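You operate a simulated robot arm through the tools that you are given. There is no shell and no other tool. Be economical: measure what you need, move in short steps, check, and stop when the job is done.

The job below is to be done with a simulated robot arm. You get a single attempt, and the scene is never put back.

JOB
Polish the smudge off the linden jar's lid in the jig, then stand the jar at the lit light box.
Fine: lock the cam lever first and free it after; stand the polish pad back; jar on the light pad, light rocker on; fingers out of the cam's bite. Set down upright: linden jar. Where these are worked on the way, their far stop is far enough and under half their travel is too little: cam lever. What is to be rubbed or washed off counts as gone when no trace of it is left.

The check looks at the end state, three seconds after you hand in, the way a careful person would. Anything else that was tipped, shoved, dropped, spilled or broken makes it a failure. Lids that push on must go on centred and level and be pressed home; caps that screw on are set level and turned clockwise until they are tight.

ROBOT AND FRAMES
A 6-joint arm with a two-finger parallel gripper on a trunk, on a base that drives. Base frame: it is fixed to the floor where the robot stands at the start and does not move with it; the origin is under the middle of the robot, x ahead of it, y to its left, z up; the surface under the hand at the start is at about z = 800. Lengths are in mm, angles in degrees, forces in N, time in s.
With the tool pointing down near the work surface it reaches from about 180 to 840 mm from the robot's upright axis, wherever it stands. Its first joint turns from -166.0 to 166.0 degrees. Places, roughly: cam lever [400, -100, 900]; light pad [400, 1400, 800]; light rocker [500, 1400, 1000]; polish pad (10x6x10 cm) [600, -600, 800]. Payload 3.91 kg.
The TCP is the grasp point between the finger pads, 30 mm short of the fingertips. In the tool frame z runs along the fingers and y along their closing line. Largest opening 110 mm; finger width 20, thickness 10; the body of the gripper, 48 by 112 mm, starts 55 mm behind the TCP.
Orientation is that of the tool frame in the base frame, as [roll, pitch, yaw] about the fixed x, y, z axes, in that order (R = Rz(yaw) Ry(pitch) Rx(roll)). With the fingers straight down and closing along the base's y, the tool's x points along the base's -x, its y along +y and its z along -z.

CONTROLS
- The arm moves only by the tool servo_tool. Its argument "series" is a list of rows, each a list of 7 numbers: the shift along the tool's x, y, z in mm, then the turn, a rotation vector about the tool's x, y, z in degrees, then the gripper command, from -1 (shut) to 1 (fully open), values between in proportion. In form: [[dx, dy, dz, wx, wy, wz, grip], ...]. A call has 1 to 12 rows; each row shifts and turns the commanded pose from where the row before left it, along the tool's axes as they then stand. A row lasts 0.2 s, in which the tool goes at most 50 mm and 8.6 degrees; a call with a longer step from one row to the next is refused whole, and so is a gripper value outside its range. Where a pose cannot be reached the arm comes as near as it can. A force on the tool above 90 N (or 10 N above the force at the start of the call, whichever is more), or a blocked arm, ends the call early, and 0.2 s more pass. The fingers move at their own pace (about 108 mm/s each) and stop on an object; they squeeze with about 38 N. The grip force told is the motor's: it shows also when the fingers shut on nothing. Time passes only in rows, and 0.2 s behind the last, so rows that do not move let the fingers close. The reply holds the time, the measured pose of the TCP, the force on the tool along the base axes, the opening and the grip force, in the units named above and with some noise, with the torque about the TCP (base axes, N m) and any sound that the robot's microphone picked up, and new pictures: "views" is both (left out), scene, wrist or none.
- Cameras (640 x 400 px; columns grow to the right, rows downward): "scene" is now at [-79.5, -24.1, 1454]; the picture's right is [-0.19, -0.98, 0.00], its down [-0.60, 0.11, -0.79] and it looks along [0.78, -0.15, -0.61] (base axes); focal length 253 px, centre (320, 200). "wrist" rides on the gripper at [77, 7, -114] in the tool frame; the picture's right is [-0.09, 1.00, 0.00], its down [-0.80, -0.07, -0.59] and it looks along [-0.59, -0.05, 0.80] (tool axes); focal length 270 px, centre (320, 200). There is no depth. A picture from a camera that has moved, and an enlarged one, comes with that camera's place and axes in the base frame and with its lens. The place of the scene camera against the robot may be out by one fixed shift of up to 12 mm in any direction.
- lift_body(by): slides the trunk up (or, below 0, down) by that many mm; the arm and the scene camera ride with it, the base frame stays. It gives what a move gives, with no picture.
- drive_base(legs): drives the robot by 1 to 6 legs, each [ahead, left, turn to the left] in mm, mm and degrees, along the robot's own axes; the way and the turn of a leg run together, so that a leg with both is an arc; at most 1500 mm and 180 degrees a leg. The arm and the cameras ride along, it lands a little off, and it stops where it bumps. It gives what a move gives, and a new picture of the scene camera.
- turn_head(pan, tilt): turns the head with the scene camera to pan (to the left, within 86 degrees either way) and tilt (down, from -29 to 69), counted from straight ahead of the robot. It gives what a move gives, and a new picture of the scene camera.
- close_up(camera, box): a new picture of the part [left, top, right, bottom] of that camera's present view, enlarged. No time passes.
- close_job(): hands the job in; it is judged then, once.

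Go step by step. Nothing tells you exact positions but the pictures and the camera data: compare them with the known pose of the tool, close in by small moves and look again before you grip or let go. The budget is 120 turns and 260 pictures, counting those below and the enlarged ones. Unless the task says otherwise, let go and move clear before handing in, and close with one line.

The tools are called after "Call:" as a command line: name --pt "numbers of a row" for each row, then --argument value for the rest, lists and objects as JSON in quotes. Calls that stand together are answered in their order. servo_tool: Moves the arm, as the interface text tells. Its arguments: {"type":"object","properties":{"series":{"type":"array","items":{"type":"array","items":{"type":"number"}}},"views":{"type":"string","enum":["both","scene","wrist","none"]}},"required":["series"]} The other tools are called the same way: lift_body (by) slides the trunk up or down; drive_base (legs) drives the base; turn_head (pan, tilt) turns the head that bears the scene camera; close_up (camera, box) takes an enlarged picture of a part of a camera's view; close_job () hands the job in.

At the start:

```text
time: 0.0
tcp_pos: [393.1, -112.5, 1172.3]
orientation: [-180.0, -0.1, -180.0]
wrist_force: [0.6, 0.3, 0.3]
torque: [-0.02, 0.02, 0.02]
grip_width: 110.0
grasp_force: 0.0
trunk travel left (down, up): [-400.0, 140.0]
robot x, y, heading: [-3.0, 0.1, 0.2]
head pan, tilt: [-10.8, 37.6]
```

scene: 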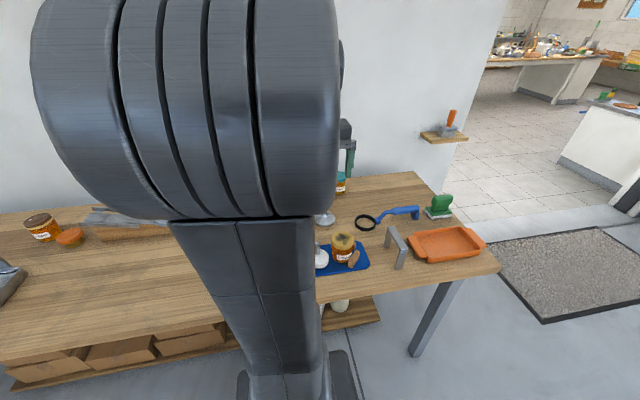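
wrist: 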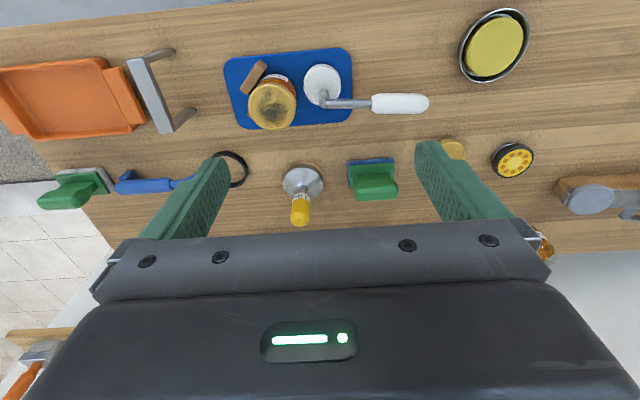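

I see a bench with a blue board holding a jar and a white-handled part, and two green blocks. I'll enlarge the views to identify them.

Call:
close_up --camera "wrist" --box '[200, 30, 460, 230]'

Call:
close_up --camera "scene" --box '[300, 100, 500, 280]'

Call:
close_up --camera "wrist" --box '[0, 30, 260, 230]'

```text
2.00 times, centred on (330, 130) of wrist
camera zoom: at [315.2, -105.4, 1285.2], right [0.09, 1.0, 0.0], down [0.8, -0.07, 0.59], along [0.59, -0.05, -0.8], focal length 541 px, centre (300, 340)
```

zoom: 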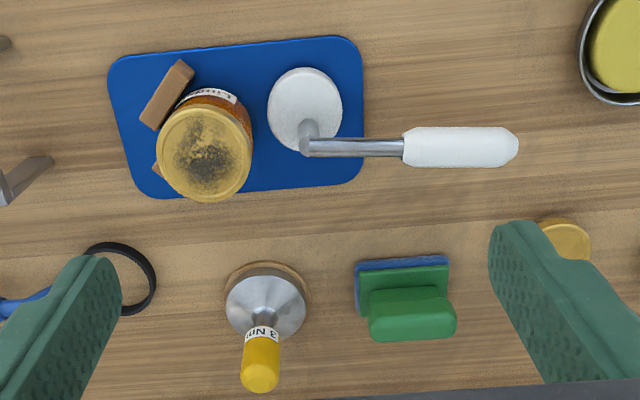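

```text
2.22 times, centred on (400, 190) of scene
camera zoom: at [-79.5, -24.1, 1454.0], right [-0.19, -0.98, 0.0], down [-0.6, 0.11, -0.79], along [0.78, -0.15, -0.61], focal length 562 px, centre (142, 222)
```

zoom: 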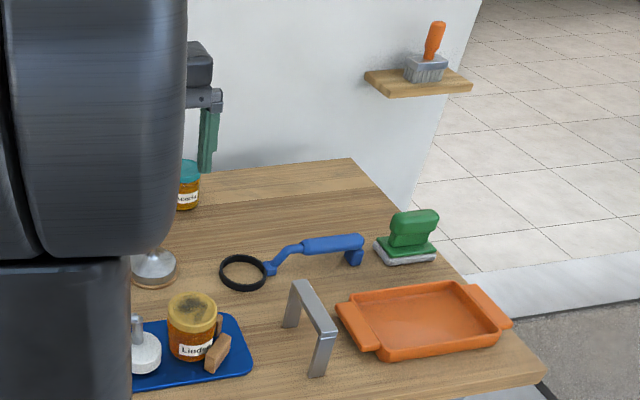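

```text
2.00 times, centred on (130, 130) of wrist
camera zoom: at [315.2, -105.4, 1285.2], right [0.09, 1.0, 0.0], down [0.8, -0.07, 0.59], along [0.59, -0.05, -0.8], focal length 541 px, centre (700, 340)
```

zoom: 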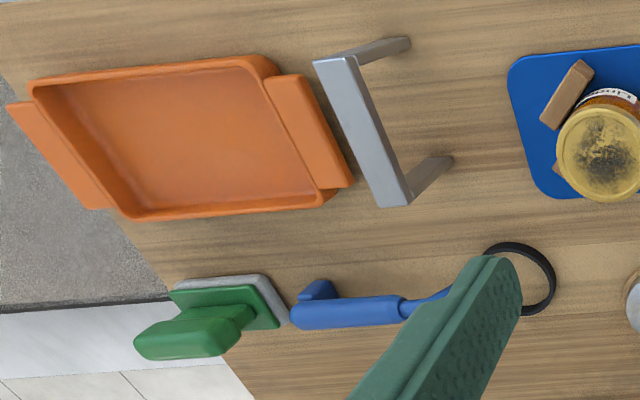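

The polish pad is the grey-soled green one near [597,-668]; the jig with cam and linden jar is near [420,-110]. I'll move back and lower for a better look at the cam.

Call:
servo_tool --pt "40 0 40 0 0 0 1" --pt "40 0 40 0 0 0 1" --pt "40 0 20 0 0 0 1" --pt "0 0 0 0 0 0 1"

```text
refused: row 1 steps farther than a row can; nothing moved
```

Call:
servo_tool --pt "34 0 34 0 0 0 1" --pt "34 0 34 0 0 0 1" --pt "34 0 32 0 0 0 1" --pt "18 0 0 0 0 0 1" --pt "0 0 0 0 0 0 1"

```text
time: 1.2
tcp_pos: [271.0, -112.9, 1071.5]
orientation: [180.0, -0.1, -180.0]
wrist_force: [-0.9, 1.3, -0.1]
torque: [0.0, 0.02, 0.03]
grip_width: 110.1
grasp_force: 0.3
trunk travel left (down, up): [-400.0, 140.0]
robot x, y, heading: [3.3, 0.2, 0.1]
head pan, tilt: [-10.8, 37.6]
camera scene: at [-79.6, -24.1, 1454.0], right [-0.19, -0.98, 0.0], down [-0.6, 0.11, -0.79], along [0.78, -0.15, -0.61], focal length 253 px, centre (320, 200)
camera wrist: at [193.4, -105.5, 1185.0], right [0.09, 1.0, 0.0], down [0.8, -0.07, 0.59], along [0.59, -0.05, -0.8], focal length 270 px, centre (320, 200)
```

scene: 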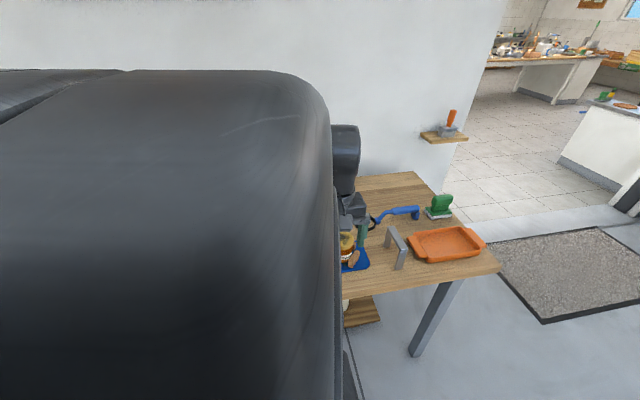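
wrist: 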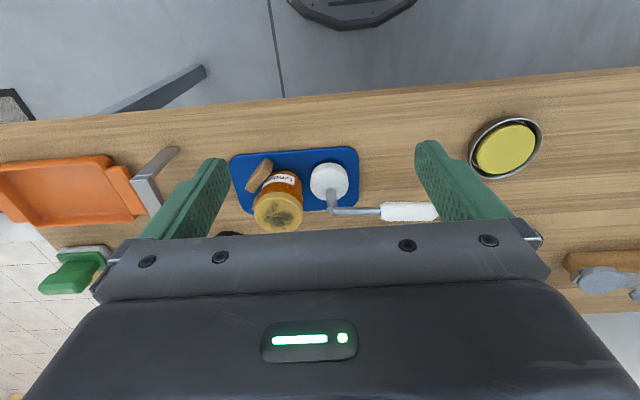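

Call:
close_up --camera "wrist" --box '[215, 130, 455, 250]'

```text
2.67 times, centred on (335, 190) of wrist
camera zoom: at [193.4, -105.5, 1185.0], right [0.09, 1.0, 0.0], down [0.8, -0.07, 0.59], along [0.59, -0.05, -0.8], focal length 721 px, centre (280, 227)
```

zoom: 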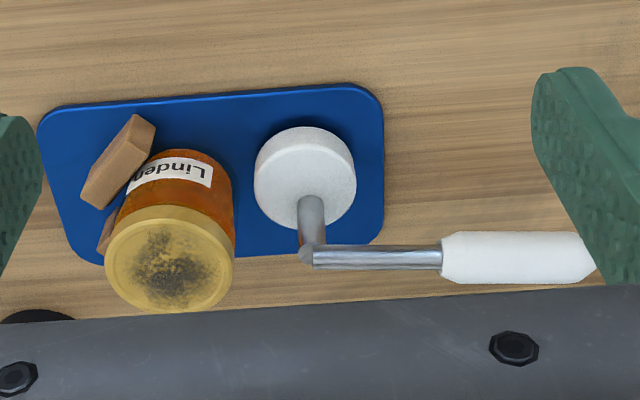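

The cam pivot is near [439,-107] with its disc offset towards -x, so turning the lever counterclockwise (handle from +y to -x) should clamp the jar (lid near [437,-188,877]). I'll move above the handle at about [448,3,880] and turn the gripper 90°.

Call:
servo_tool --pt "-35 23.6 14 0 0 0 1" --pt "-35 23.6 14 0 0 0 1" --pt "-35 23.6 14 0 0 0 1" --pt "-35 23.6 14 0 0 0 1" --pt "-35 23.6 14 0 0 0 1" --pt "0 0 0 0 0 8.5 1" --pt "0 0 0 0 0 8.5 1" --pt "0 0 0 0 0 8.5 1" --pt "0 0 0 0 0 8.5 1" --pt "0 0 0 0 0 8.5 1" --pt "0 0 0 0 0 8.5 1" --views "none"

Call:
servo_tool --pt "0 0 0 0 0 8.2 1" --pt "0 0 0 0 0 8.2 1" --pt "0 0 0 0 0 8.2 1" --pt "0 0 0 0 0 8.2 1" --pt "0 0 0 0 0 6.2 1" --pt "0 0 0 0 0 0 1"

```text
time: 3.6
tcp_pos: [448.1, 6.4, 1001.4]
orientation: [-179.9, 0.0, 128.7]
wrist_force: [-0.7, -0.6, 0.3]
torque: [0.01, 0.01, -0.01]
grip_width: 109.9
grasp_force: 0.1
trunk travel left (down, up): [-400.0, 140.0]
robot x, y, heading: [-1.9, 3.7, 0.3]
head pan, tilt: [-10.8, 37.6]
```

```text
time: 5.0
tcp_pos: [448.9, 6.5, 1001.3]
orientation: [-179.8, 0.0, 89.9]
wrist_force: [-0.4, -0.4, 1.2]
torque: [-0.01, 0.01, 0.05]
grip_width: 110.1
grasp_force: 0.1
trunk travel left (down, up): [-400.0, 140.0]
robot x, y, heading: [1.0, -0.4, 0.2]
head pan, tilt: [-10.8, 37.6]
camera scene: at [-79.5, -24.1, 1454.0], right [-0.19, -0.98, 0.0], down [-0.6, 0.11, -0.79], along [0.78, -0.15, -0.61], focal length 253 px, centre (320, 200)
camera wrist: at [453.8, 82.7, 1114.4], right [1.0, -0.09, 0.0], down [-0.07, -0.8, 0.59], along [-0.05, -0.59, -0.8], focal length 270 px, centre (320, 200)
```

scene: 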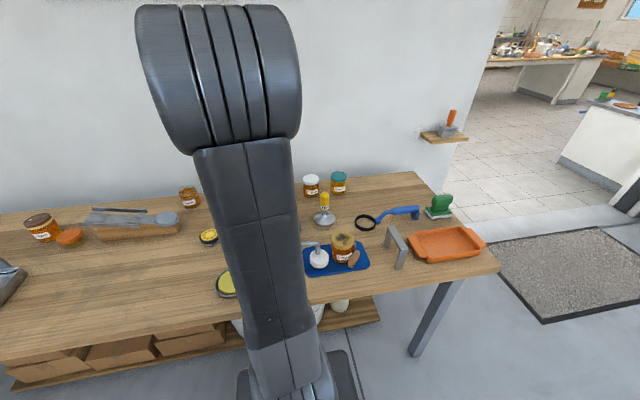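
wrist: 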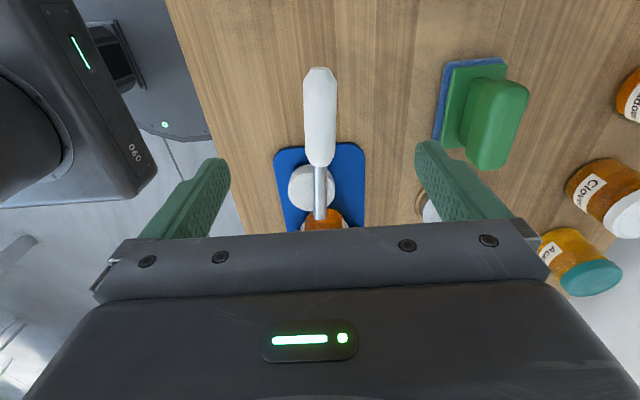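

The handle lies centred between the fingers. Descend to z≈880 and close.

Call:
servo_tool --pt "0 0 40 0 0 0 1" --pt "0 0 40 0 0 0 0.3" --pt "0 0 40 0 0 0 0" --pt "0 0 0 0 0 0 -0.3" --pt "0 0 0 0 0 0 -0.7" --pt "0 0 0 0 0 0 -1" --pt "0 0 0 0 0 0 -1"

```text
time: 6.6
tcp_pos: [449.0, 6.7, 879.9]
orientation: [-179.9, 0.0, 89.9]
wrist_force: [-7.0, 0.7, -2.8]
torque: [0.29, -0.14, -0.94]
grip_width: 29.0
grasp_force: 45.3
trunk travel left (down, up): [-400.0, 140.0]
robot x, y, heading: [1.0, 0.3, -0.1]
head pan, tilt: [-10.8, 37.6]
camera scene: at [-80.4, -24.0, 1453.9], right [-0.19, -0.98, 0.0], down [-0.6, 0.11, -0.79], along [0.78, -0.15, -0.61], focal length 253 px, centre (320, 200)
camera wrist: at [453.9, 83.4, 993.4], right [1.0, -0.09, 0.0], down [-0.07, -0.8, 0.59], along [-0.05, -0.59, -0.8], focal length 270 px, centre (320, 200)
```

scene: 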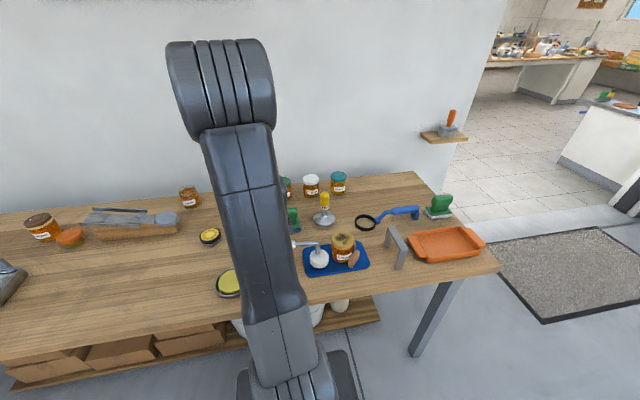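
wrist: 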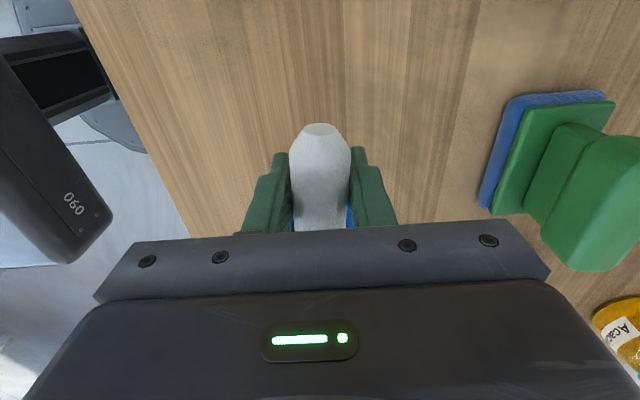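

Gripped at 29 mm. Now swing the lever counterclockwise about the pivot, starting with 28°.

Call:
servo_tool --pt "0.37 -13.97 0 0 0 -7 -1" --pt "0.37 -13.97 0 0 0 -7 -1" --pt "0.37 -13.97 0 0 0 -7 -1" --pt "0.37 -13.97 0 0 0 -7 -1" --views "wrist"

```text
time: 7.6
tcp_pos: [392.4, -2.4, 879.4]
orientation: [-179.9, 0.0, 118.1]
wrist_force: [-7.7, -2.5, -10.3]
torque: [0.0, -0.27, -1.07]
grip_width: 29.1
grasp_force: 45.3
trunk travel left (down, up): [-400.0, 140.0]
robot x, y, heading: [-2.2, -2.2, -0.0]
head pan, tilt: [-10.8, 37.6]
camera wrist: at [361.0, 68.8, 993.5], right [0.92, 0.39, 0.0], down [0.31, -0.74, 0.59], along [0.23, -0.55, -0.8], focal length 270 px, centre (320, 200)
```

wrist: 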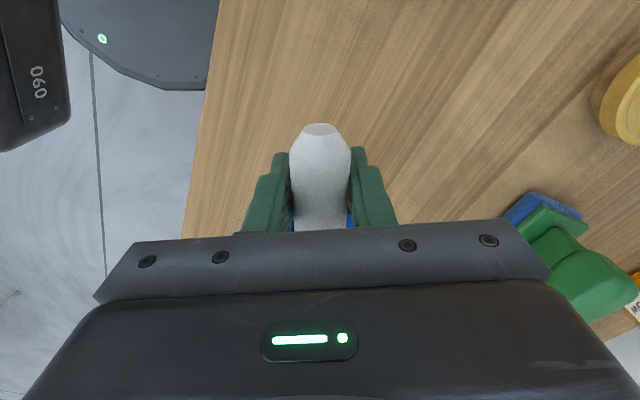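

It swings freely. Continue in steps until the stop.

Call:
servo_tool --pt "0.37 -13.97 0 0 0 -7 -1" --pt "0.37 -13.97 0 0 0 -7 -1" --pt "0.37 -13.97 0 0 0 -7 -1" --pt "0.37 -13.97 0 0 0 -7 -1" --pt "0.37 -13.97 0 0 0 -7 -1" --views "none"

Call:
servo_tool --pt "0.37 -13.97 0 0 0 -7 -1" --pt "0.37 -13.97 0 0 0 -7 -1" --pt "0 0 0 0 0 0 -1" --views "both"

```text
time: 8.8
tcp_pos: [339.1, -47.5, 882.0]
orientation: [180.0, -0.1, 153.0]
wrist_force: [-16.4, -2.3, -28.0]
torque: [-0.02, -0.11, -1.2]
grip_width: 28.9
grasp_force: 45.5
trunk travel left (down, up): [-400.0, 140.0]
robot x, y, heading: [1.8, -1.5, -0.1]
head pan, tilt: [-10.8, 37.6]
```

```text
time: 9.6
tcp_pos: [327.5, -73.6, 883.2]
orientation: [-180.0, 0.0, 167.0]
wrist_force: [-18.8, -5.2, -18.0]
torque: [0.29, 0.7, -1.11]
grip_width: 28.8
grasp_force: 44.8
trunk travel left (down, up): [-400.0, 140.0]
robot x, y, heading: [0.8, -0.2, 0.2]
head pan, tilt: [-10.8, 37.6]
camera scene: at [-80.8, -25.1, 1454.0], right [-0.19, -0.98, 0.0], down [-0.6, 0.12, -0.79], along [0.78, -0.15, -0.61], focal length 253 px, centre (320, 200)
camera wrist: at [253.6, -50.0, 995.7], right [0.31, 0.95, 0.0], down [0.77, -0.25, 0.59], along [0.56, -0.18, -0.8], focal length 270 px, centre (320, 200)
```

scene: 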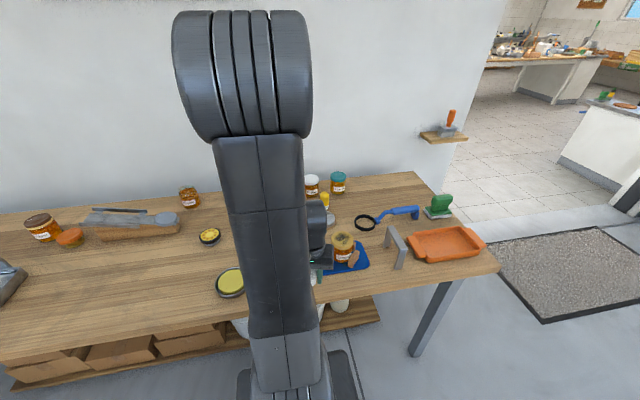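
wrist: 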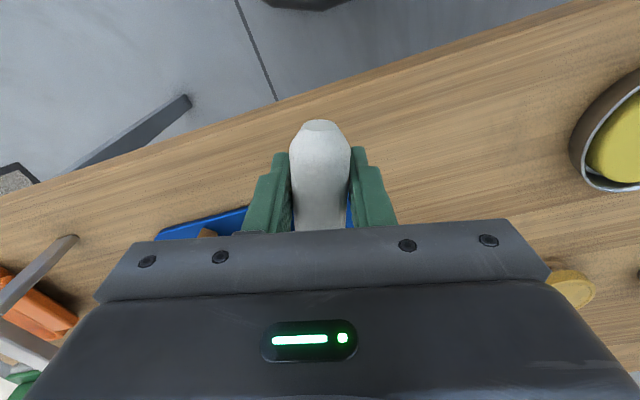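

Call:
servo_tool --pt "-0.6 -10 0 0 0 -5 -1" --pt "-0.6 -10 0 0 0 -5 -1" --pt "0 0 0 0 0 0 -1" --views "none"

Call:
servo_tool --pt "0 -10 0 0 0 -5 -1" --pt "0 -10 0 0 0 -5 -1" --pt "0 0 0 0 0 0 -1" --views "wrist"

```text
time: 10.3
tcp_pos: [328.0, -82.1, 883.3]
orientation: [179.7, 0.2, 176.8]
wrist_force: [0.0, 29.0, 10.0]
torque: [0.36, 0.32, -1.36]
grip_width: 31.7
grasp_force: 45.3
trunk travel left (down, up): [-400.0, 140.0]
robot x, y, heading: [1.5, 2.4, 0.3]
head pan, tilt: [-10.8, 37.6]
stopped in row 3: the force on the tool passed its limit at 106 N (the readings are from after the stop); the commanded pose is now the measured one
```

```text
time: 10.7
tcp_pos: [332.5, -81.2, 883.7]
orientation: [179.6, 0.5, -177.8]
wrist_force: [22.9, 101.0, 24.3]
torque: [1.22, 1.22, -1.62]
grip_width: 34.6
grasp_force: 43.2
trunk travel left (down, up): [-400.0, 140.0]
robot x, y, heading: [2.6, 4.5, 0.6]
head pan, tilt: [-10.8, 37.6]
stopped in row 2: the force on the tool passed its limit at 94 N (the readings are from after the stop); the commanded pose is now the measured one
camera wrist: at [252.5, -78.3, 994.8], right [0.05, 1.0, 0.01], down [0.8, -0.04, 0.6], along [0.6, -0.02, -0.8], focal length 270 px, centre (320, 200)
```

wrist: 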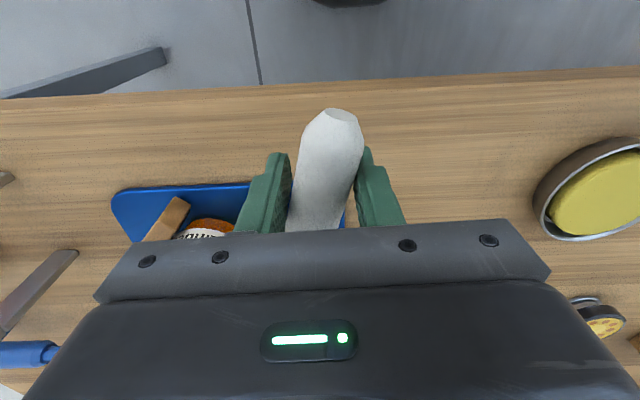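

The lever has met its stop (106 N). Open and lift clear, then look at the clamp.

Call:
servo_tool --pt "0 2 0 0 0 0 -0.3" --pt "0 0 0 0 0 0 0" --pt "0 0 0 0 0 0 0.3" --pt "0 0 -40 0 0 0 0.3" --pt "0 0 -40 0 0 0 1" --pt "0 0 -40 0 0 0 1" --pt "0 0 -40 0 0 0 1" --pt "0 0 0 0 0 0 1"

```text
time: 12.5
tcp_pos: [327.9, -88.2, 1042.1]
orientation: [179.5, 0.3, -177.9]
wrist_force: [-0.4, 0.5, -0.7]
torque: [-0.01, -0.01, 0.03]
grip_width: 109.7
grasp_force: 0.0
trunk travel left (down, up): [-400.0, 140.0]
robot x, y, heading: [2.1, 4.7, 0.5]
head pan, tilt: [-10.8, 37.6]
camera scene: at [-79.2, -21.7, 1453.9], right [-0.18, -0.98, 0.0], down [-0.6, 0.11, -0.79], along [0.78, -0.14, -0.61], focal length 253 px, centre (320, 200)
camera wrist: at [248.3, -87.0, 1155.1], right [0.05, 1.0, 0.01], down [0.8, -0.05, 0.6], along [0.6, -0.02, -0.8], focal length 270 px, centre (320, 200)
```

scene: 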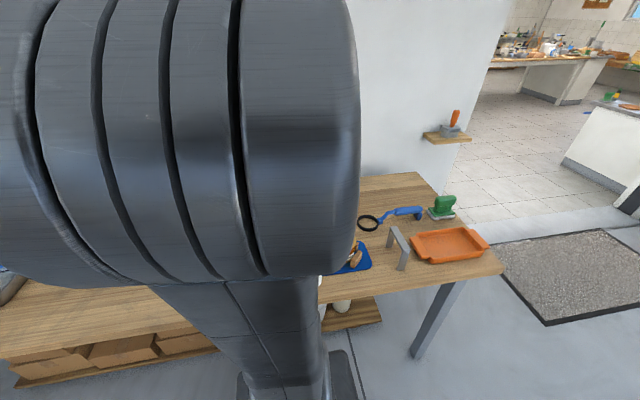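
wrist: 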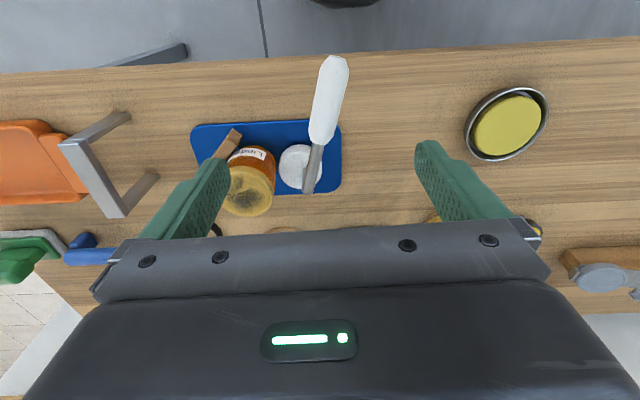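

Call:
close_up --camera "wrist" --box '[180, 40, 380, 240]'

```text
2.00 times, centred on (280, 140) of wrist
camera zoom: at [248.3, -87.0, 1155.1], right [0.05, 1.0, 0.01], down [0.8, -0.05, 0.6], along [0.6, -0.02, -0.8], focal length 541 px, centre (400, 320)
```

zoom: 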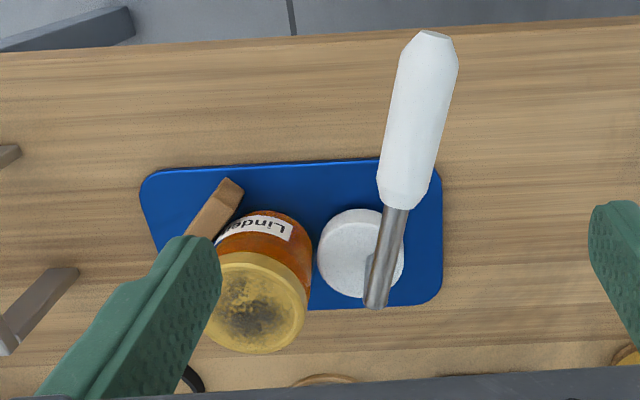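

The cam is now turned against the jar, about 80° of travel to the stop. The polish pad is out of reach (~896 mm), so I'll drive 300 mm to the right.

Call:
drive_base --legs '[[0, -300, 0]]'

```text
time: 14.6
tcp_pos: [329.4, -389.7, 1042.1]
orientation: [179.6, 0.4, -178.1]
wrist_force: [-0.4, 0.3, -0.5]
torque: [0.03, 0.0, -0.03]
grip_width: 110.0
grasp_force: 0.0
trunk travel left (down, up): [-400.0, 140.0]
robot x, y, heading: [2.5, -297.0, 0.7]
head pan, tilt: [-10.8, 37.6]
camera scene: at [-76.4, -321.4, 1454.0], right [-0.18, -0.98, 0.0], down [-0.6, 0.11, -0.79], along [0.78, -0.14, -0.61], focal length 253 px, centre (320, 200)
```

scene: 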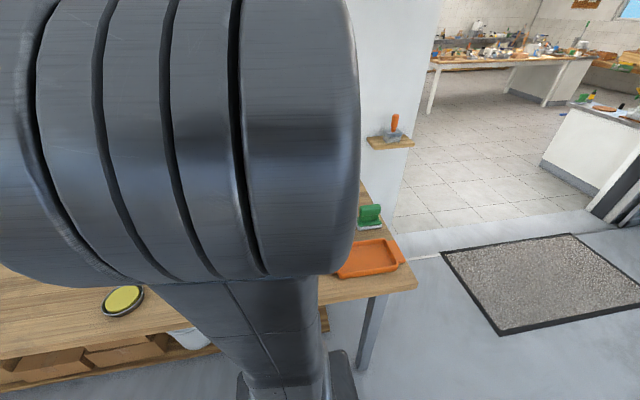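

Call:
servo_tool --pt "-33 -35 0 0 0 0 1" --pt "-33 -35 0 0 0 0 1" --pt "-33 -35 0 0 0 0 1" --pt "-33 -35 0 0 0 0 1" --pt "-33 -35 0 0 0 0 1" --pt "-20 -35 0 0 0 0 1" --pt "0 -30 0 0 0 0 1" --pt "0 0 0 0 0 0 1"

```text
time: 16.4
tcp_pos: [523.7, -623.9, 1040.7]
orientation: [179.4, 0.4, -178.0]
wrist_force: [-0.5, 0.0, -0.1]
torque: [0.01, 0.0, 0.0]
grip_width: 109.9
grasp_force: 0.0
trunk travel left (down, up): [-400.0, 140.0]
robot x, y, heading: [-1.6, -294.3, 0.3]
head pan, tilt: [-10.8, 37.6]
camera scene: at [-76.4, -321.3, 1454.0], right [-0.18, -0.98, 0.0], down [-0.6, 0.11, -0.79], along [0.78, -0.14, -0.61], focal length 253 px, centre (320, 200)
camera wrist: at [444.9, -620.9, 1152.7], right [0.05, 1.0, 0.01], down [0.8, -0.05, 0.6], along [0.6, -0.02, -0.8], focal length 270 px, centre (320, 200)
```

scene: 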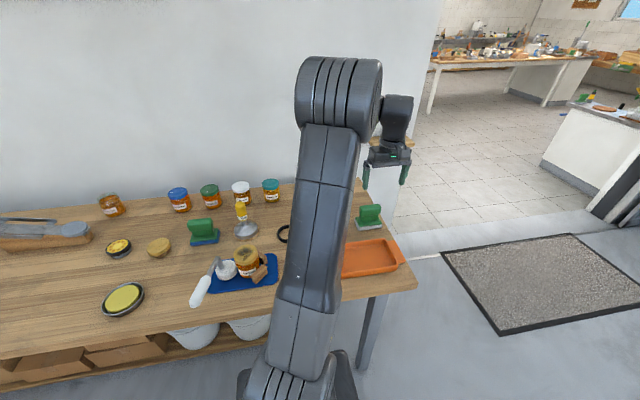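
wrist: 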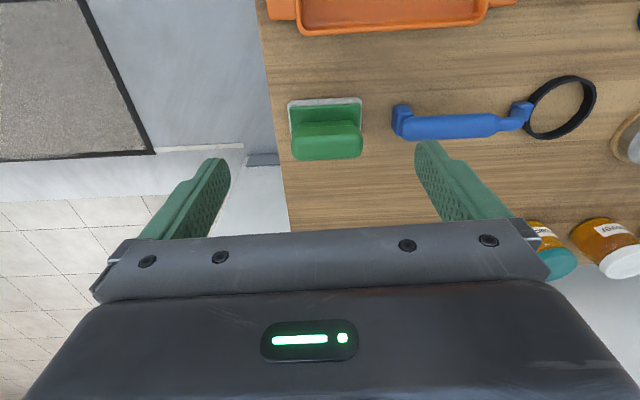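

Call:
close_up --camera "wrist" --box '[260, 80, 400, 180]'

Call:
close_up --camera "scene" --box '[320, 190, 420, 250]'

```text
4.00 times, centred on (330, 130) of wrist
camera zoom: at [444.9, -620.9, 1152.7], right [0.05, 1.0, 0.01], down [0.8, -0.05, 0.6], along [0.6, -0.02, -0.8], focal length 1081 px, centre (280, 480)
```

zoom: 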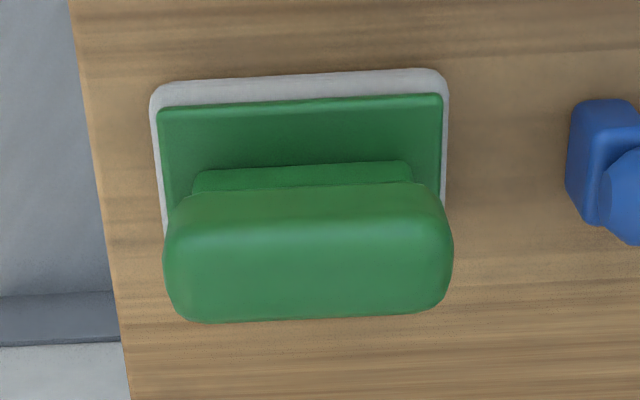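

```text
6.40 times, centred on (370, 220) of scene
camera zoom: at [-76.4, -321.3, 1454.0], right [-0.18, -0.98, 0.0], down [-0.6, 0.11, -0.79], along [0.78, -0.14, -0.61], focal length 1619 px, centre (0, 72)
```

zoom: 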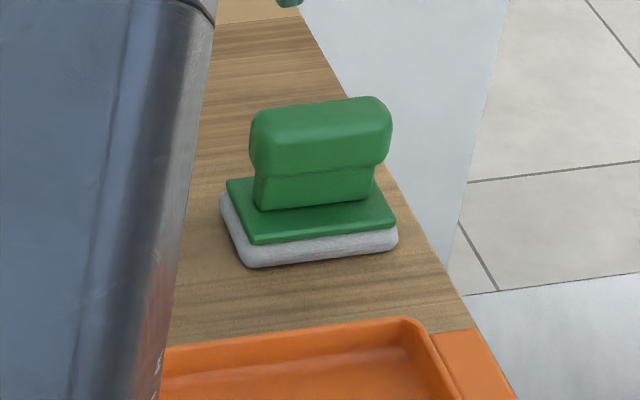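

The pad is centred near [576,-616], handle along y at z≈865–900. I'll rotate the gripper 92° so it closes along x.

Call:
servo_tool --pt "-25 4 0 0 0 8.36 1" --pt "0 0 0 0 0 8.36 1" --pt "0 0 0 0 0 8.36 1" --pt "0 0 0 0 0 8.36 1" --pt "0 0 0 0 0 8.36 1" --pt "0 0 0 0 0 8.36 1" --pt "0 0 0 0 0 8.36 1" --pt "0 0 0 0 0 8.36 1" --pt "0 0 0 0 0 8.36 1" --pt "0 0 0 0 0 8.36 1" --pt "0 25 0 0 0 8.36 1" --pt "0 0 0 0 0 0 1"

```text
time: 18.9
tcp_pos: [574.5, -615.1, 1042.4]
orientation: [179.8, -0.6, 90.0]
wrist_force: [-0.2, -0.2, 0.0]
torque: [0.0, 0.02, -0.03]
grip_width: 109.9
grasp_force: 0.0
trunk travel left (down, up): [-400.0, 140.0]
robot x, y, heading: [4.8, -295.7, 0.6]
head pan, tilt: [-10.8, 37.6]
camera scene: at [-76.1, -321.1, 1454.0], right [-0.18, -0.98, 0.0], down [-0.6, 0.11, -0.79], along [0.78, -0.14, -0.61], focal length 253 px, centre (320, 200)
camera wrist: at [579.3, -539.1, 1156.2], right [1.0, -0.09, 0.01], down [-0.07, -0.81, 0.59], along [-0.05, -0.58, -0.81], focal length 270 px, centre (320, 200)
```

scene: 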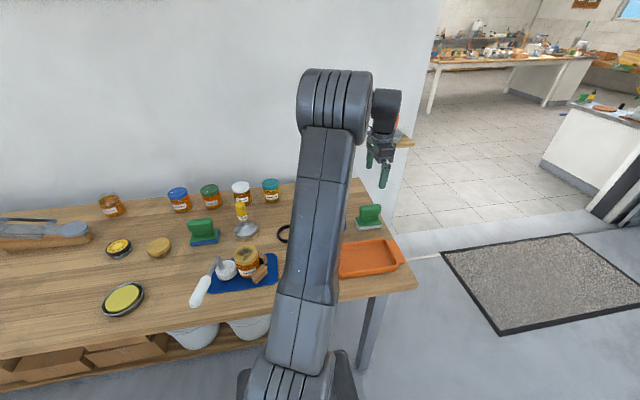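
wrist: 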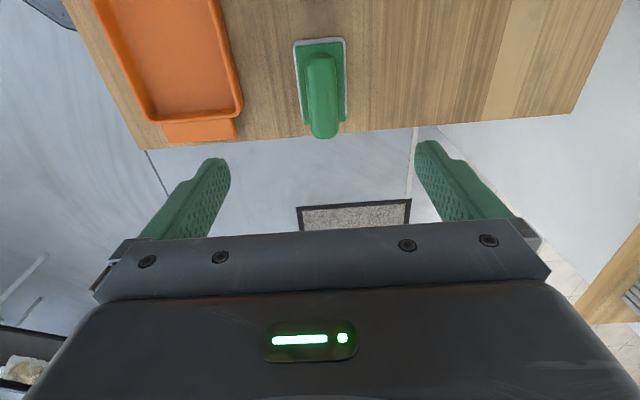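

Aligned over the handle. Descend to z≈882 and close.

Call:
servo_tool --pt "0 0 40 0 0 0 0.3" --pt "0 0 40 0 0 0 0.3" --pt "0 0 40 0 0 0 0.3" --pt "0 0 38 0 0 0 0.3" --pt "0 0 0 0 0 0 0.3" --views "wrist"

```text
time: 20.1
tcp_pos: [575.9, -613.0, 882.3]
orientation: [179.5, -0.4, 90.1]
wrist_force: [0.4, 0.3, 0.3]
torque: [-0.01, -0.02, 0.01]
grip_width: 71.5
grasp_force: 0.0
trunk travel left (down, up): [-400.0, 140.0]
robot x, y, heading: [2.7, -294.7, 0.5]
head pan, tilt: [-10.8, 37.6]
camera wrist: at [581.0, -537.0, 996.1], right [1.0, -0.09, 0.01], down [-0.07, -0.81, 0.59], along [-0.05, -0.58, -0.81], focal length 270 px, centre (320, 200)
```

wrist: 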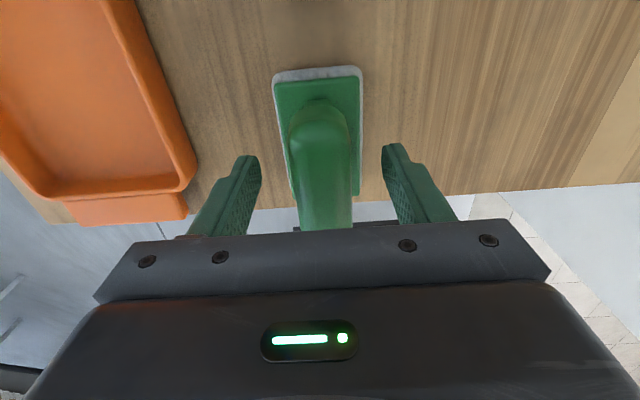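

Call:
servo_tool --pt "0 0 0 0 0 0 0" --pt "0 0 0 0 0 0 -0.4" --pt "0 0 0 0 0 0 -1" --pt "0 0 0 0 0 0 -1" --pt "0 0 0 0 0 0 -1" --views "wrist"

```text
time: 21.4
tcp_pos: [576.9, -612.7, 882.0]
orientation: [179.5, -0.4, 90.1]
wrist_force: [-0.3, 0.1, 0.8]
torque: [-0.05, -0.01, -0.01]
grip_width: 29.2
grasp_force: 38.2
trunk travel left (down, up): [-400.0, 140.0]
robot x, y, heading: [3.2, -297.3, 0.4]
head pan, tilt: [-10.8, 37.6]
camera wrist: at [580.9, -536.9, 996.5], right [1.0, -0.09, 0.01], down [-0.07, -0.81, 0.59], along [-0.05, -0.58, -0.81], focal length 270 px, centre (320, 200)
```

wrist: 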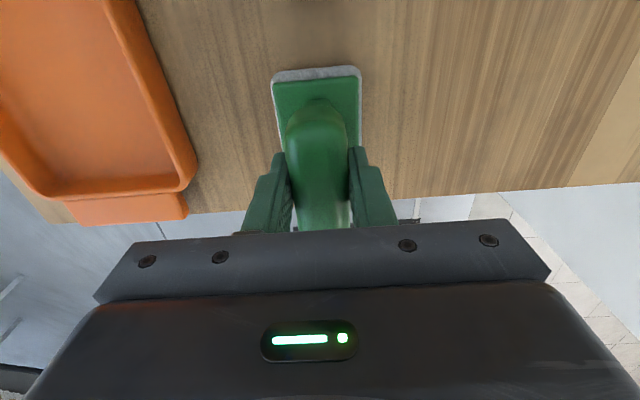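

Pad gripped. Lift and carry it over the jar lid.

Call:
servo_tool --pt "0 0 -30 0 0 0 -1" --pt "0 0 -45 0 0 0 -1" --pt "0 0 -45 0 0 0 -1" --pt "0 0 -30 0 0 0 -1" --pt "0 0 0 0 0 0 -1" --views "both"

Call:
servo_tool --pt "42 -13.8 0 0 0 0 -1" --pt "42 -13.8 0 0 0 0 -1" --pt "42 -13.8 0 0 0 0 -1" --pt "42 -13.8 0 0 0 0 -1" --pt "42 -13.8 0 0 0 0 -1" --pt "42 -13.8 0 0 0 0 -1" --pt "42 -13.8 0 0 0 0 -1" --pt "42 -13.8 0 0 0 0 -1" --pt "42 -13.8 0 0 0 0 -1" --pt "40 -13.8 0 0 0 0 -1" --pt "0 0 0 0 0 0 -1" --views "both"

```text
time: 22.6
tcp_pos: [573.5, -614.3, 1032.2]
orientation: [179.7, -0.6, 90.1]
wrist_force: [0.0, 0.8, -1.1]
torque: [0.0, -0.01, 0.02]
grip_width: 29.3
grasp_force: 37.9
trunk travel left (down, up): [-400.0, 140.0]
robot x, y, heading: [4.4, -295.3, 0.5]
head pan, tilt: [-10.8, 37.6]
camera scene: at [-76.3, -321.2, 1454.0], right [-0.18, -0.98, 0.0], down [-0.6, 0.11, -0.79], along [0.78, -0.14, -0.61], focal length 253 px, centre (320, 200)
camera wrist: at [578.4, -538.6, 1146.2], right [1.0, -0.09, 0.01], down [-0.07, -0.81, 0.59], along [-0.05, -0.58, -0.81], focal length 270 px, centre (320, 200)
```

scene: 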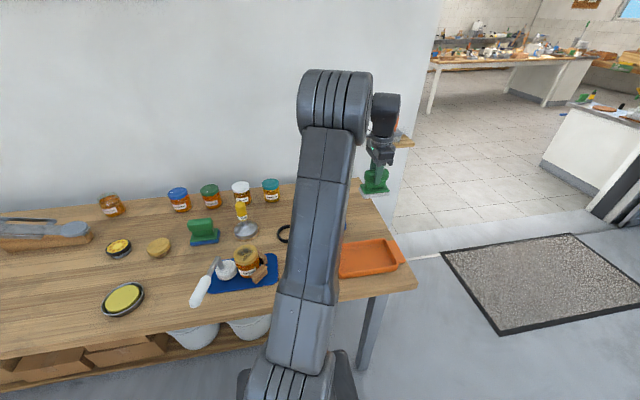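
wrist: 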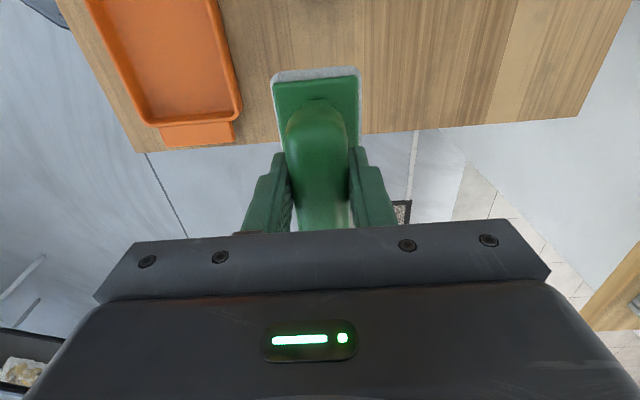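

```text
time: 24.9
tcp_pos: [433.0, -196.5, 1037.7]
orientation: [179.6, -0.5, 90.1]
wrist_force: [0.3, -1.1, -1.1]
torque: [0.01, 0.0, 0.01]
grip_width: 29.3
grasp_force: 37.8
trunk travel left (down, up): [-400.0, 140.0]
robot x, y, heading: [2.1, -296.8, 0.5]
head pan, tilt: [-10.8, 37.6]
camera scene: at [-76.4, -320.8, 1454.0], right [-0.18, -0.98, 0.0], down [-0.6, 0.11, -0.79], along [0.78, -0.14, -0.61], focal length 253 px, centre (320, 200)
camera wrist: at [438.6, -120.4, 1150.7], right [1.0, -0.09, 0.01], down [-0.07, -0.81, 0.59], along [-0.05, -0.58, -0.81], focal length 270 px, centre (320, 200)
```

scene: 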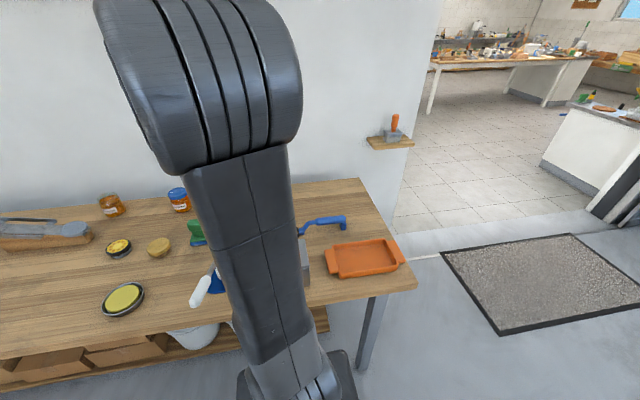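
wrist: 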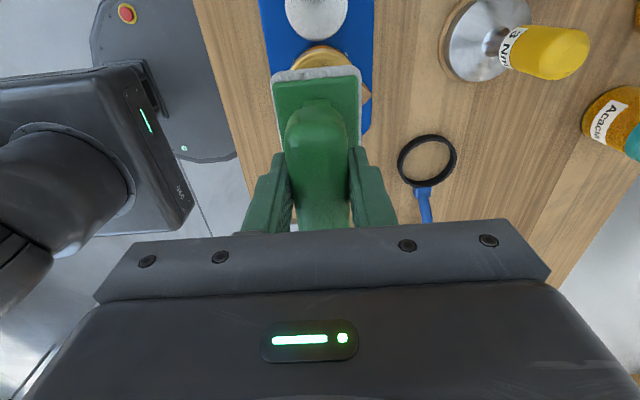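

Pad is over the lid. Centre slightly and descend to just above the lid.

Call:
servo_tool --pt "11 5 0 0 0 0 -1" --pt "0 0 35 0 0 0 -1" --pt "0 0 30 0 0 0 -1" --pt "0 0 0 0 0 0 -1" --views "wrist"

Call:
servo_tool --pt "0 0 4 0 0 0 -1" --pt "0 0 4 0 0 0 -1" --pt "0 0 3 0 0 0 -1" --pt "0 0 0 0 0 0 -1" --views "none"

```text
time: 25.9
tcp_pos: [438.3, -185.8, 972.7]
orientation: [179.5, -0.6, 90.1]
wrist_force: [-1.8, -0.2, 14.4]
torque: [-0.03, 0.48, -0.03]
grip_width: 29.3
grasp_force: 37.9
trunk travel left (down, up): [-400.0, 140.0]
robot x, y, heading: [2.3, -295.2, 0.2]
head pan, tilt: [-10.8, 37.6]
camera wrist: at [442.9, -110.4, 1086.2], right [1.0, -0.09, 0.01], down [-0.07, -0.81, 0.59], along [-0.04, -0.58, -0.81], focal length 270 px, centre (320, 200)
```

wrist: 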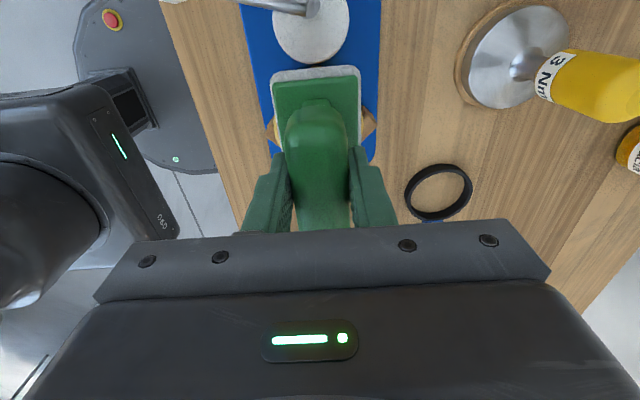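

```text
time: 26.9
tcp_pos: [438.1, -184.0, 962.7]
orientation: [179.4, -0.6, 90.2]
wrist_force: [-3.5, -1.6, 44.9]
torque: [-0.03, 0.49, -0.05]
grip_width: 29.6
grasp_force: 38.4
trunk travel left (down, up): [-400.0, 140.0]
robot x, y, heading: [3.4, -295.6, 0.4]
head pan, tilt: [-10.8, 37.6]
```

Contact made (45 N, a bit high). I'll ease up a little and stroke along x.

Call:
servo_tool --pt "0 0 -4 0 0 0 -1" --pt "0 0 0 0 0 0 -1" --views "wrist"

```text
time: 27.6
tcp_pos: [437.7, -185.6, 964.0]
orientation: [179.8, -0.4, 90.1]
wrist_force: [-1.3, 0.5, 3.1]
torque: [0.11, 0.06, 0.06]
grip_width: 29.5
grasp_force: 37.7
trunk travel left (down, up): [-400.0, 140.0]
robot x, y, heading: [2.0, -296.6, 0.6]
head pan, tilt: [-10.8, 37.6]
camera wrist: at [443.7, -108.9, 1076.6], right [1.0, -0.09, 0.0], down [-0.07, -0.81, 0.59], along [-0.05, -0.59, -0.81], focal length 270 px, centre (320, 200)
```

wrist: 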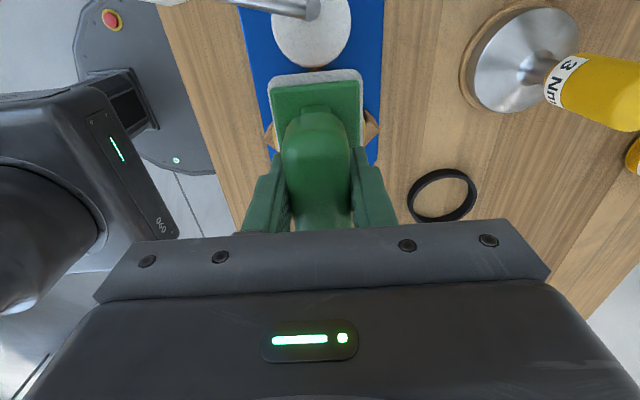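

The pad slipped a bit up in the grip; still held firmly. Now press lightly (~2 mm) and stroke.

Call:
servo_tool --pt "0 0 1.5 0 0 0 -1" --pt "0 12 0 0 0 0 -1" --pt "0 12 0 0 0 0 -1" --pt "0 -12 0 0 0 0 -1" --pt "0 -12 0 0 0 0 -1" --pt "0 -12 0 0 0 0 -1" --pt "0 -12 0 0 0 0 -1" --pt "0 12 0 0 0 0 -1" --pt "0 12 0 0 0 0 -1" --pt "0 0 0 0 0 0 -1" --views "wrist"

```text
time: 29.8
tcp_pos: [439.5, -184.9, 962.8]
orientation: [179.6, -0.5, 90.1]
wrist_force: [-0.3, -0.4, -0.7]
torque: [0.02, 0.03, -0.01]
grip_width: 29.6
grasp_force: 37.5
trunk travel left (down, up): [-400.0, 140.0]
robot x, y, heading: [1.8, -294.9, 0.4]
head pan, tilt: [-10.8, 37.6]
camera wrist: at [445.5, -108.5, 1076.8], right [1.0, -0.09, 0.01], down [-0.07, -0.81, 0.59], along [-0.05, -0.58, -0.81], focal length 270 px, centre (320, 200)
```

wrist: 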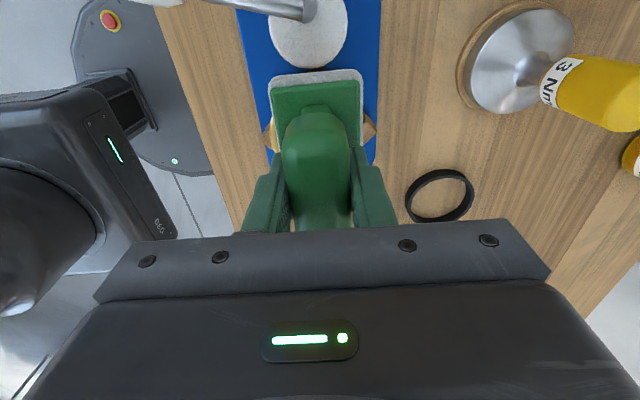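

No contact force left; press 3 mm more and check.

Call:
servo_tool --pt "0 0 1.5 0 0 0 -1" --pt "0 0 1.5 0 0 0 -1" --pt "0 0 0 0 0 0 -1" --views "none"

```text
time: 30.6
tcp_pos: [441.1, -184.9, 962.8]
orientation: [179.3, -0.6, 90.1]
wrist_force: [5.1, 0.8, 38.6]
torque: [0.06, 0.56, 0.03]
grip_width: 29.1
grasp_force: 38.2
trunk travel left (down, up): [-400.0, 140.0]
robot x, y, heading: [0.4, -296.7, 0.5]
head pan, tilt: [-10.8, 37.6]
```

Call:
servo_tool --pt "0 0 -0.6 0 0 0 -1" --pt "0 12 0 0 0 0 -1" --pt "0 12 0 0 0 0 -1" --pt "0 -12 0 0 0 0 -1" --pt "0 -12 0 0 0 0 -1" --pt "0 -12 0 0 0 0 -1" --pt "0 -12 0 0 0 0 -1" --pt "0 12 0 0 0 0 -1" --pt "0 12 0 0 0 0 -1" --pt "0 0 0 0 0 0 -1" --views "none"

Call:
servo_tool --pt "-8 0 0 0 0 0 -1" --pt "0 12 0 0 0 0 -1" --pt "0 12 0 0 0 0 -1" --pt "0 -12 0 0 0 0 -1" --pt "0 -12 0 0 0 0 -1" --pt "0 -12 0 0 0 0 -1" --pt "0 -12 0 0 0 0 -1" --pt "0 12 0 0 0 0 -1" --pt "0 12 0 0 0 0 -1" --pt "8 0 0 0 0 0 -1" --pt "0 0 0 0 0 0 -1" --views "wrist"

```text
time: 32.8
tcp_pos: [436.4, -185.0, 961.5]
orientation: [179.6, -0.6, 90.1]
wrist_force: [-16.1, 1.7, 37.1]
torque: [0.04, 0.98, 0.0]
grip_width: 29.4
grasp_force: 37.7
trunk travel left (down, up): [-400.0, 140.0]
robot x, y, heading: [2.8, -293.5, 0.4]
head pan, tilt: [-10.8, 37.6]
```

```text
time: 35.1
tcp_pos: [440.2, -185.3, 961.4]
orientation: [179.6, -0.6, 90.0]
wrist_force: [-0.9, -7.2, 17.2]
torque: [-0.69, 0.18, 0.04]
grip_width: 29.4
grasp_force: 38.1
trunk travel left (down, up): [-400.0, 140.0]
robot x, y, heading: [3.1, -296.3, 0.7]
head pan, tilt: [-10.8, 37.6]
camera wrist: at [444.4, -109.7, 1075.4], right [1.0, -0.09, 0.01], down [-0.07, -0.81, 0.59], along [-0.05, -0.58, -0.81], focal length 270 px, centre (320, 200)
```

wrist: 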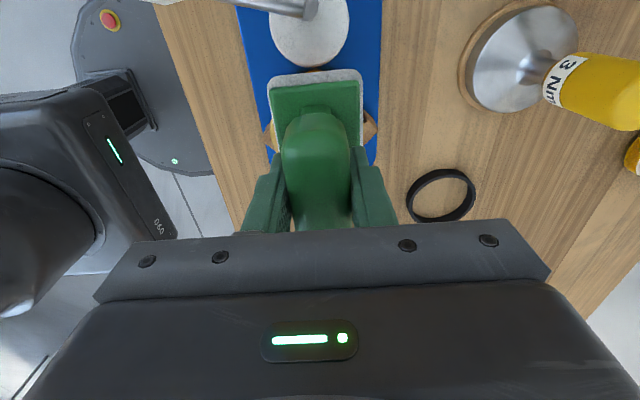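

Good rubbing force. Lift and shift aside to look at the lid.

Call:
servo_tool --pt "0 0 -30 0 0 0 -1" --pt "0 0 -30 0 0 0 -1" --pt "0 -40 0 0 0 0 -1" --pt "0 -40 0 0 0 0 -1" --pt "0 -40 0 0 0 0 -1" --pt "0 0 0 0 0 0 -1" --views "wrist"

Call:
close_up --camera "wrist" --box '[360, 30, 560, 180]'

```text
time: 36.5
tcp_pos: [318.5, -185.3, 1021.4]
orientation: [179.6, -0.5, 90.1]
wrist_force: [-0.3, 0.2, -1.0]
torque: [0.0, 0.0, -0.01]
grip_width: 29.6
grasp_force: 37.5
trunk travel left (down, up): [-400.0, 140.0]
robot x, y, heading: [4.9, -292.4, 0.4]
head pan, tilt: [-10.8, 37.6]
camera wrist: at [323.1, -109.3, 1135.3], right [1.0, -0.09, 0.01], down [-0.07, -0.81, 0.59], along [-0.05, -0.58, -0.81], focal length 270 px, centre (320, 200)
```

wrist: 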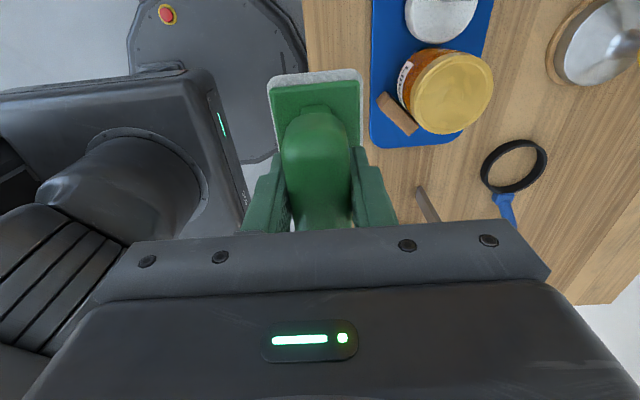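

```text
2.67 times, centred on (460, 105) of wrist
camera zoom: at [323.1, -109.3, 1135.3], right [1.0, -0.09, 0.01], down [-0.07, -0.81, 0.59], along [-0.05, -0.58, -0.81], focal length 721 px, centre (-53, 453)
```

zoom: 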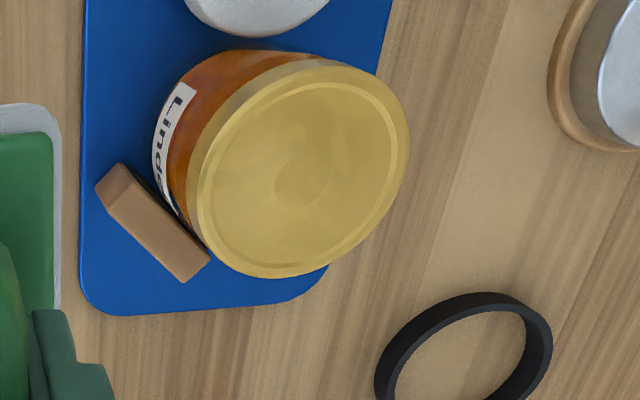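

Call:
close_up --camera "wrist" --box '[425, 55, 505, 135]'

```text
5.00 times, centred on (465, 95) of wrist
camera zoom: at [323.1, -109.3, 1135.3], right [1.0, -0.09, 0.01], down [-0.07, -0.81, 0.59], along [-0.05, -0.58, -0.81], focal length 1351 px, centre (-405, 725)
```

zoom: 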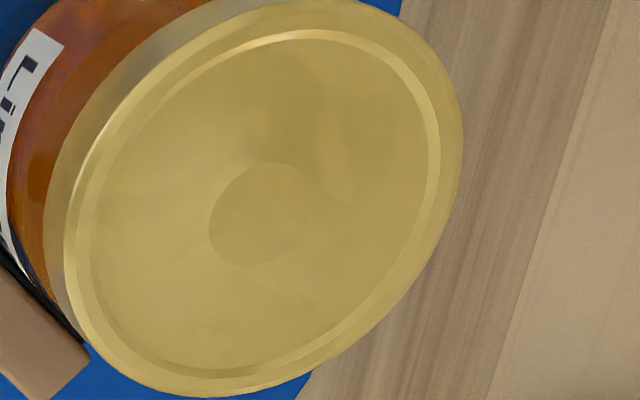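

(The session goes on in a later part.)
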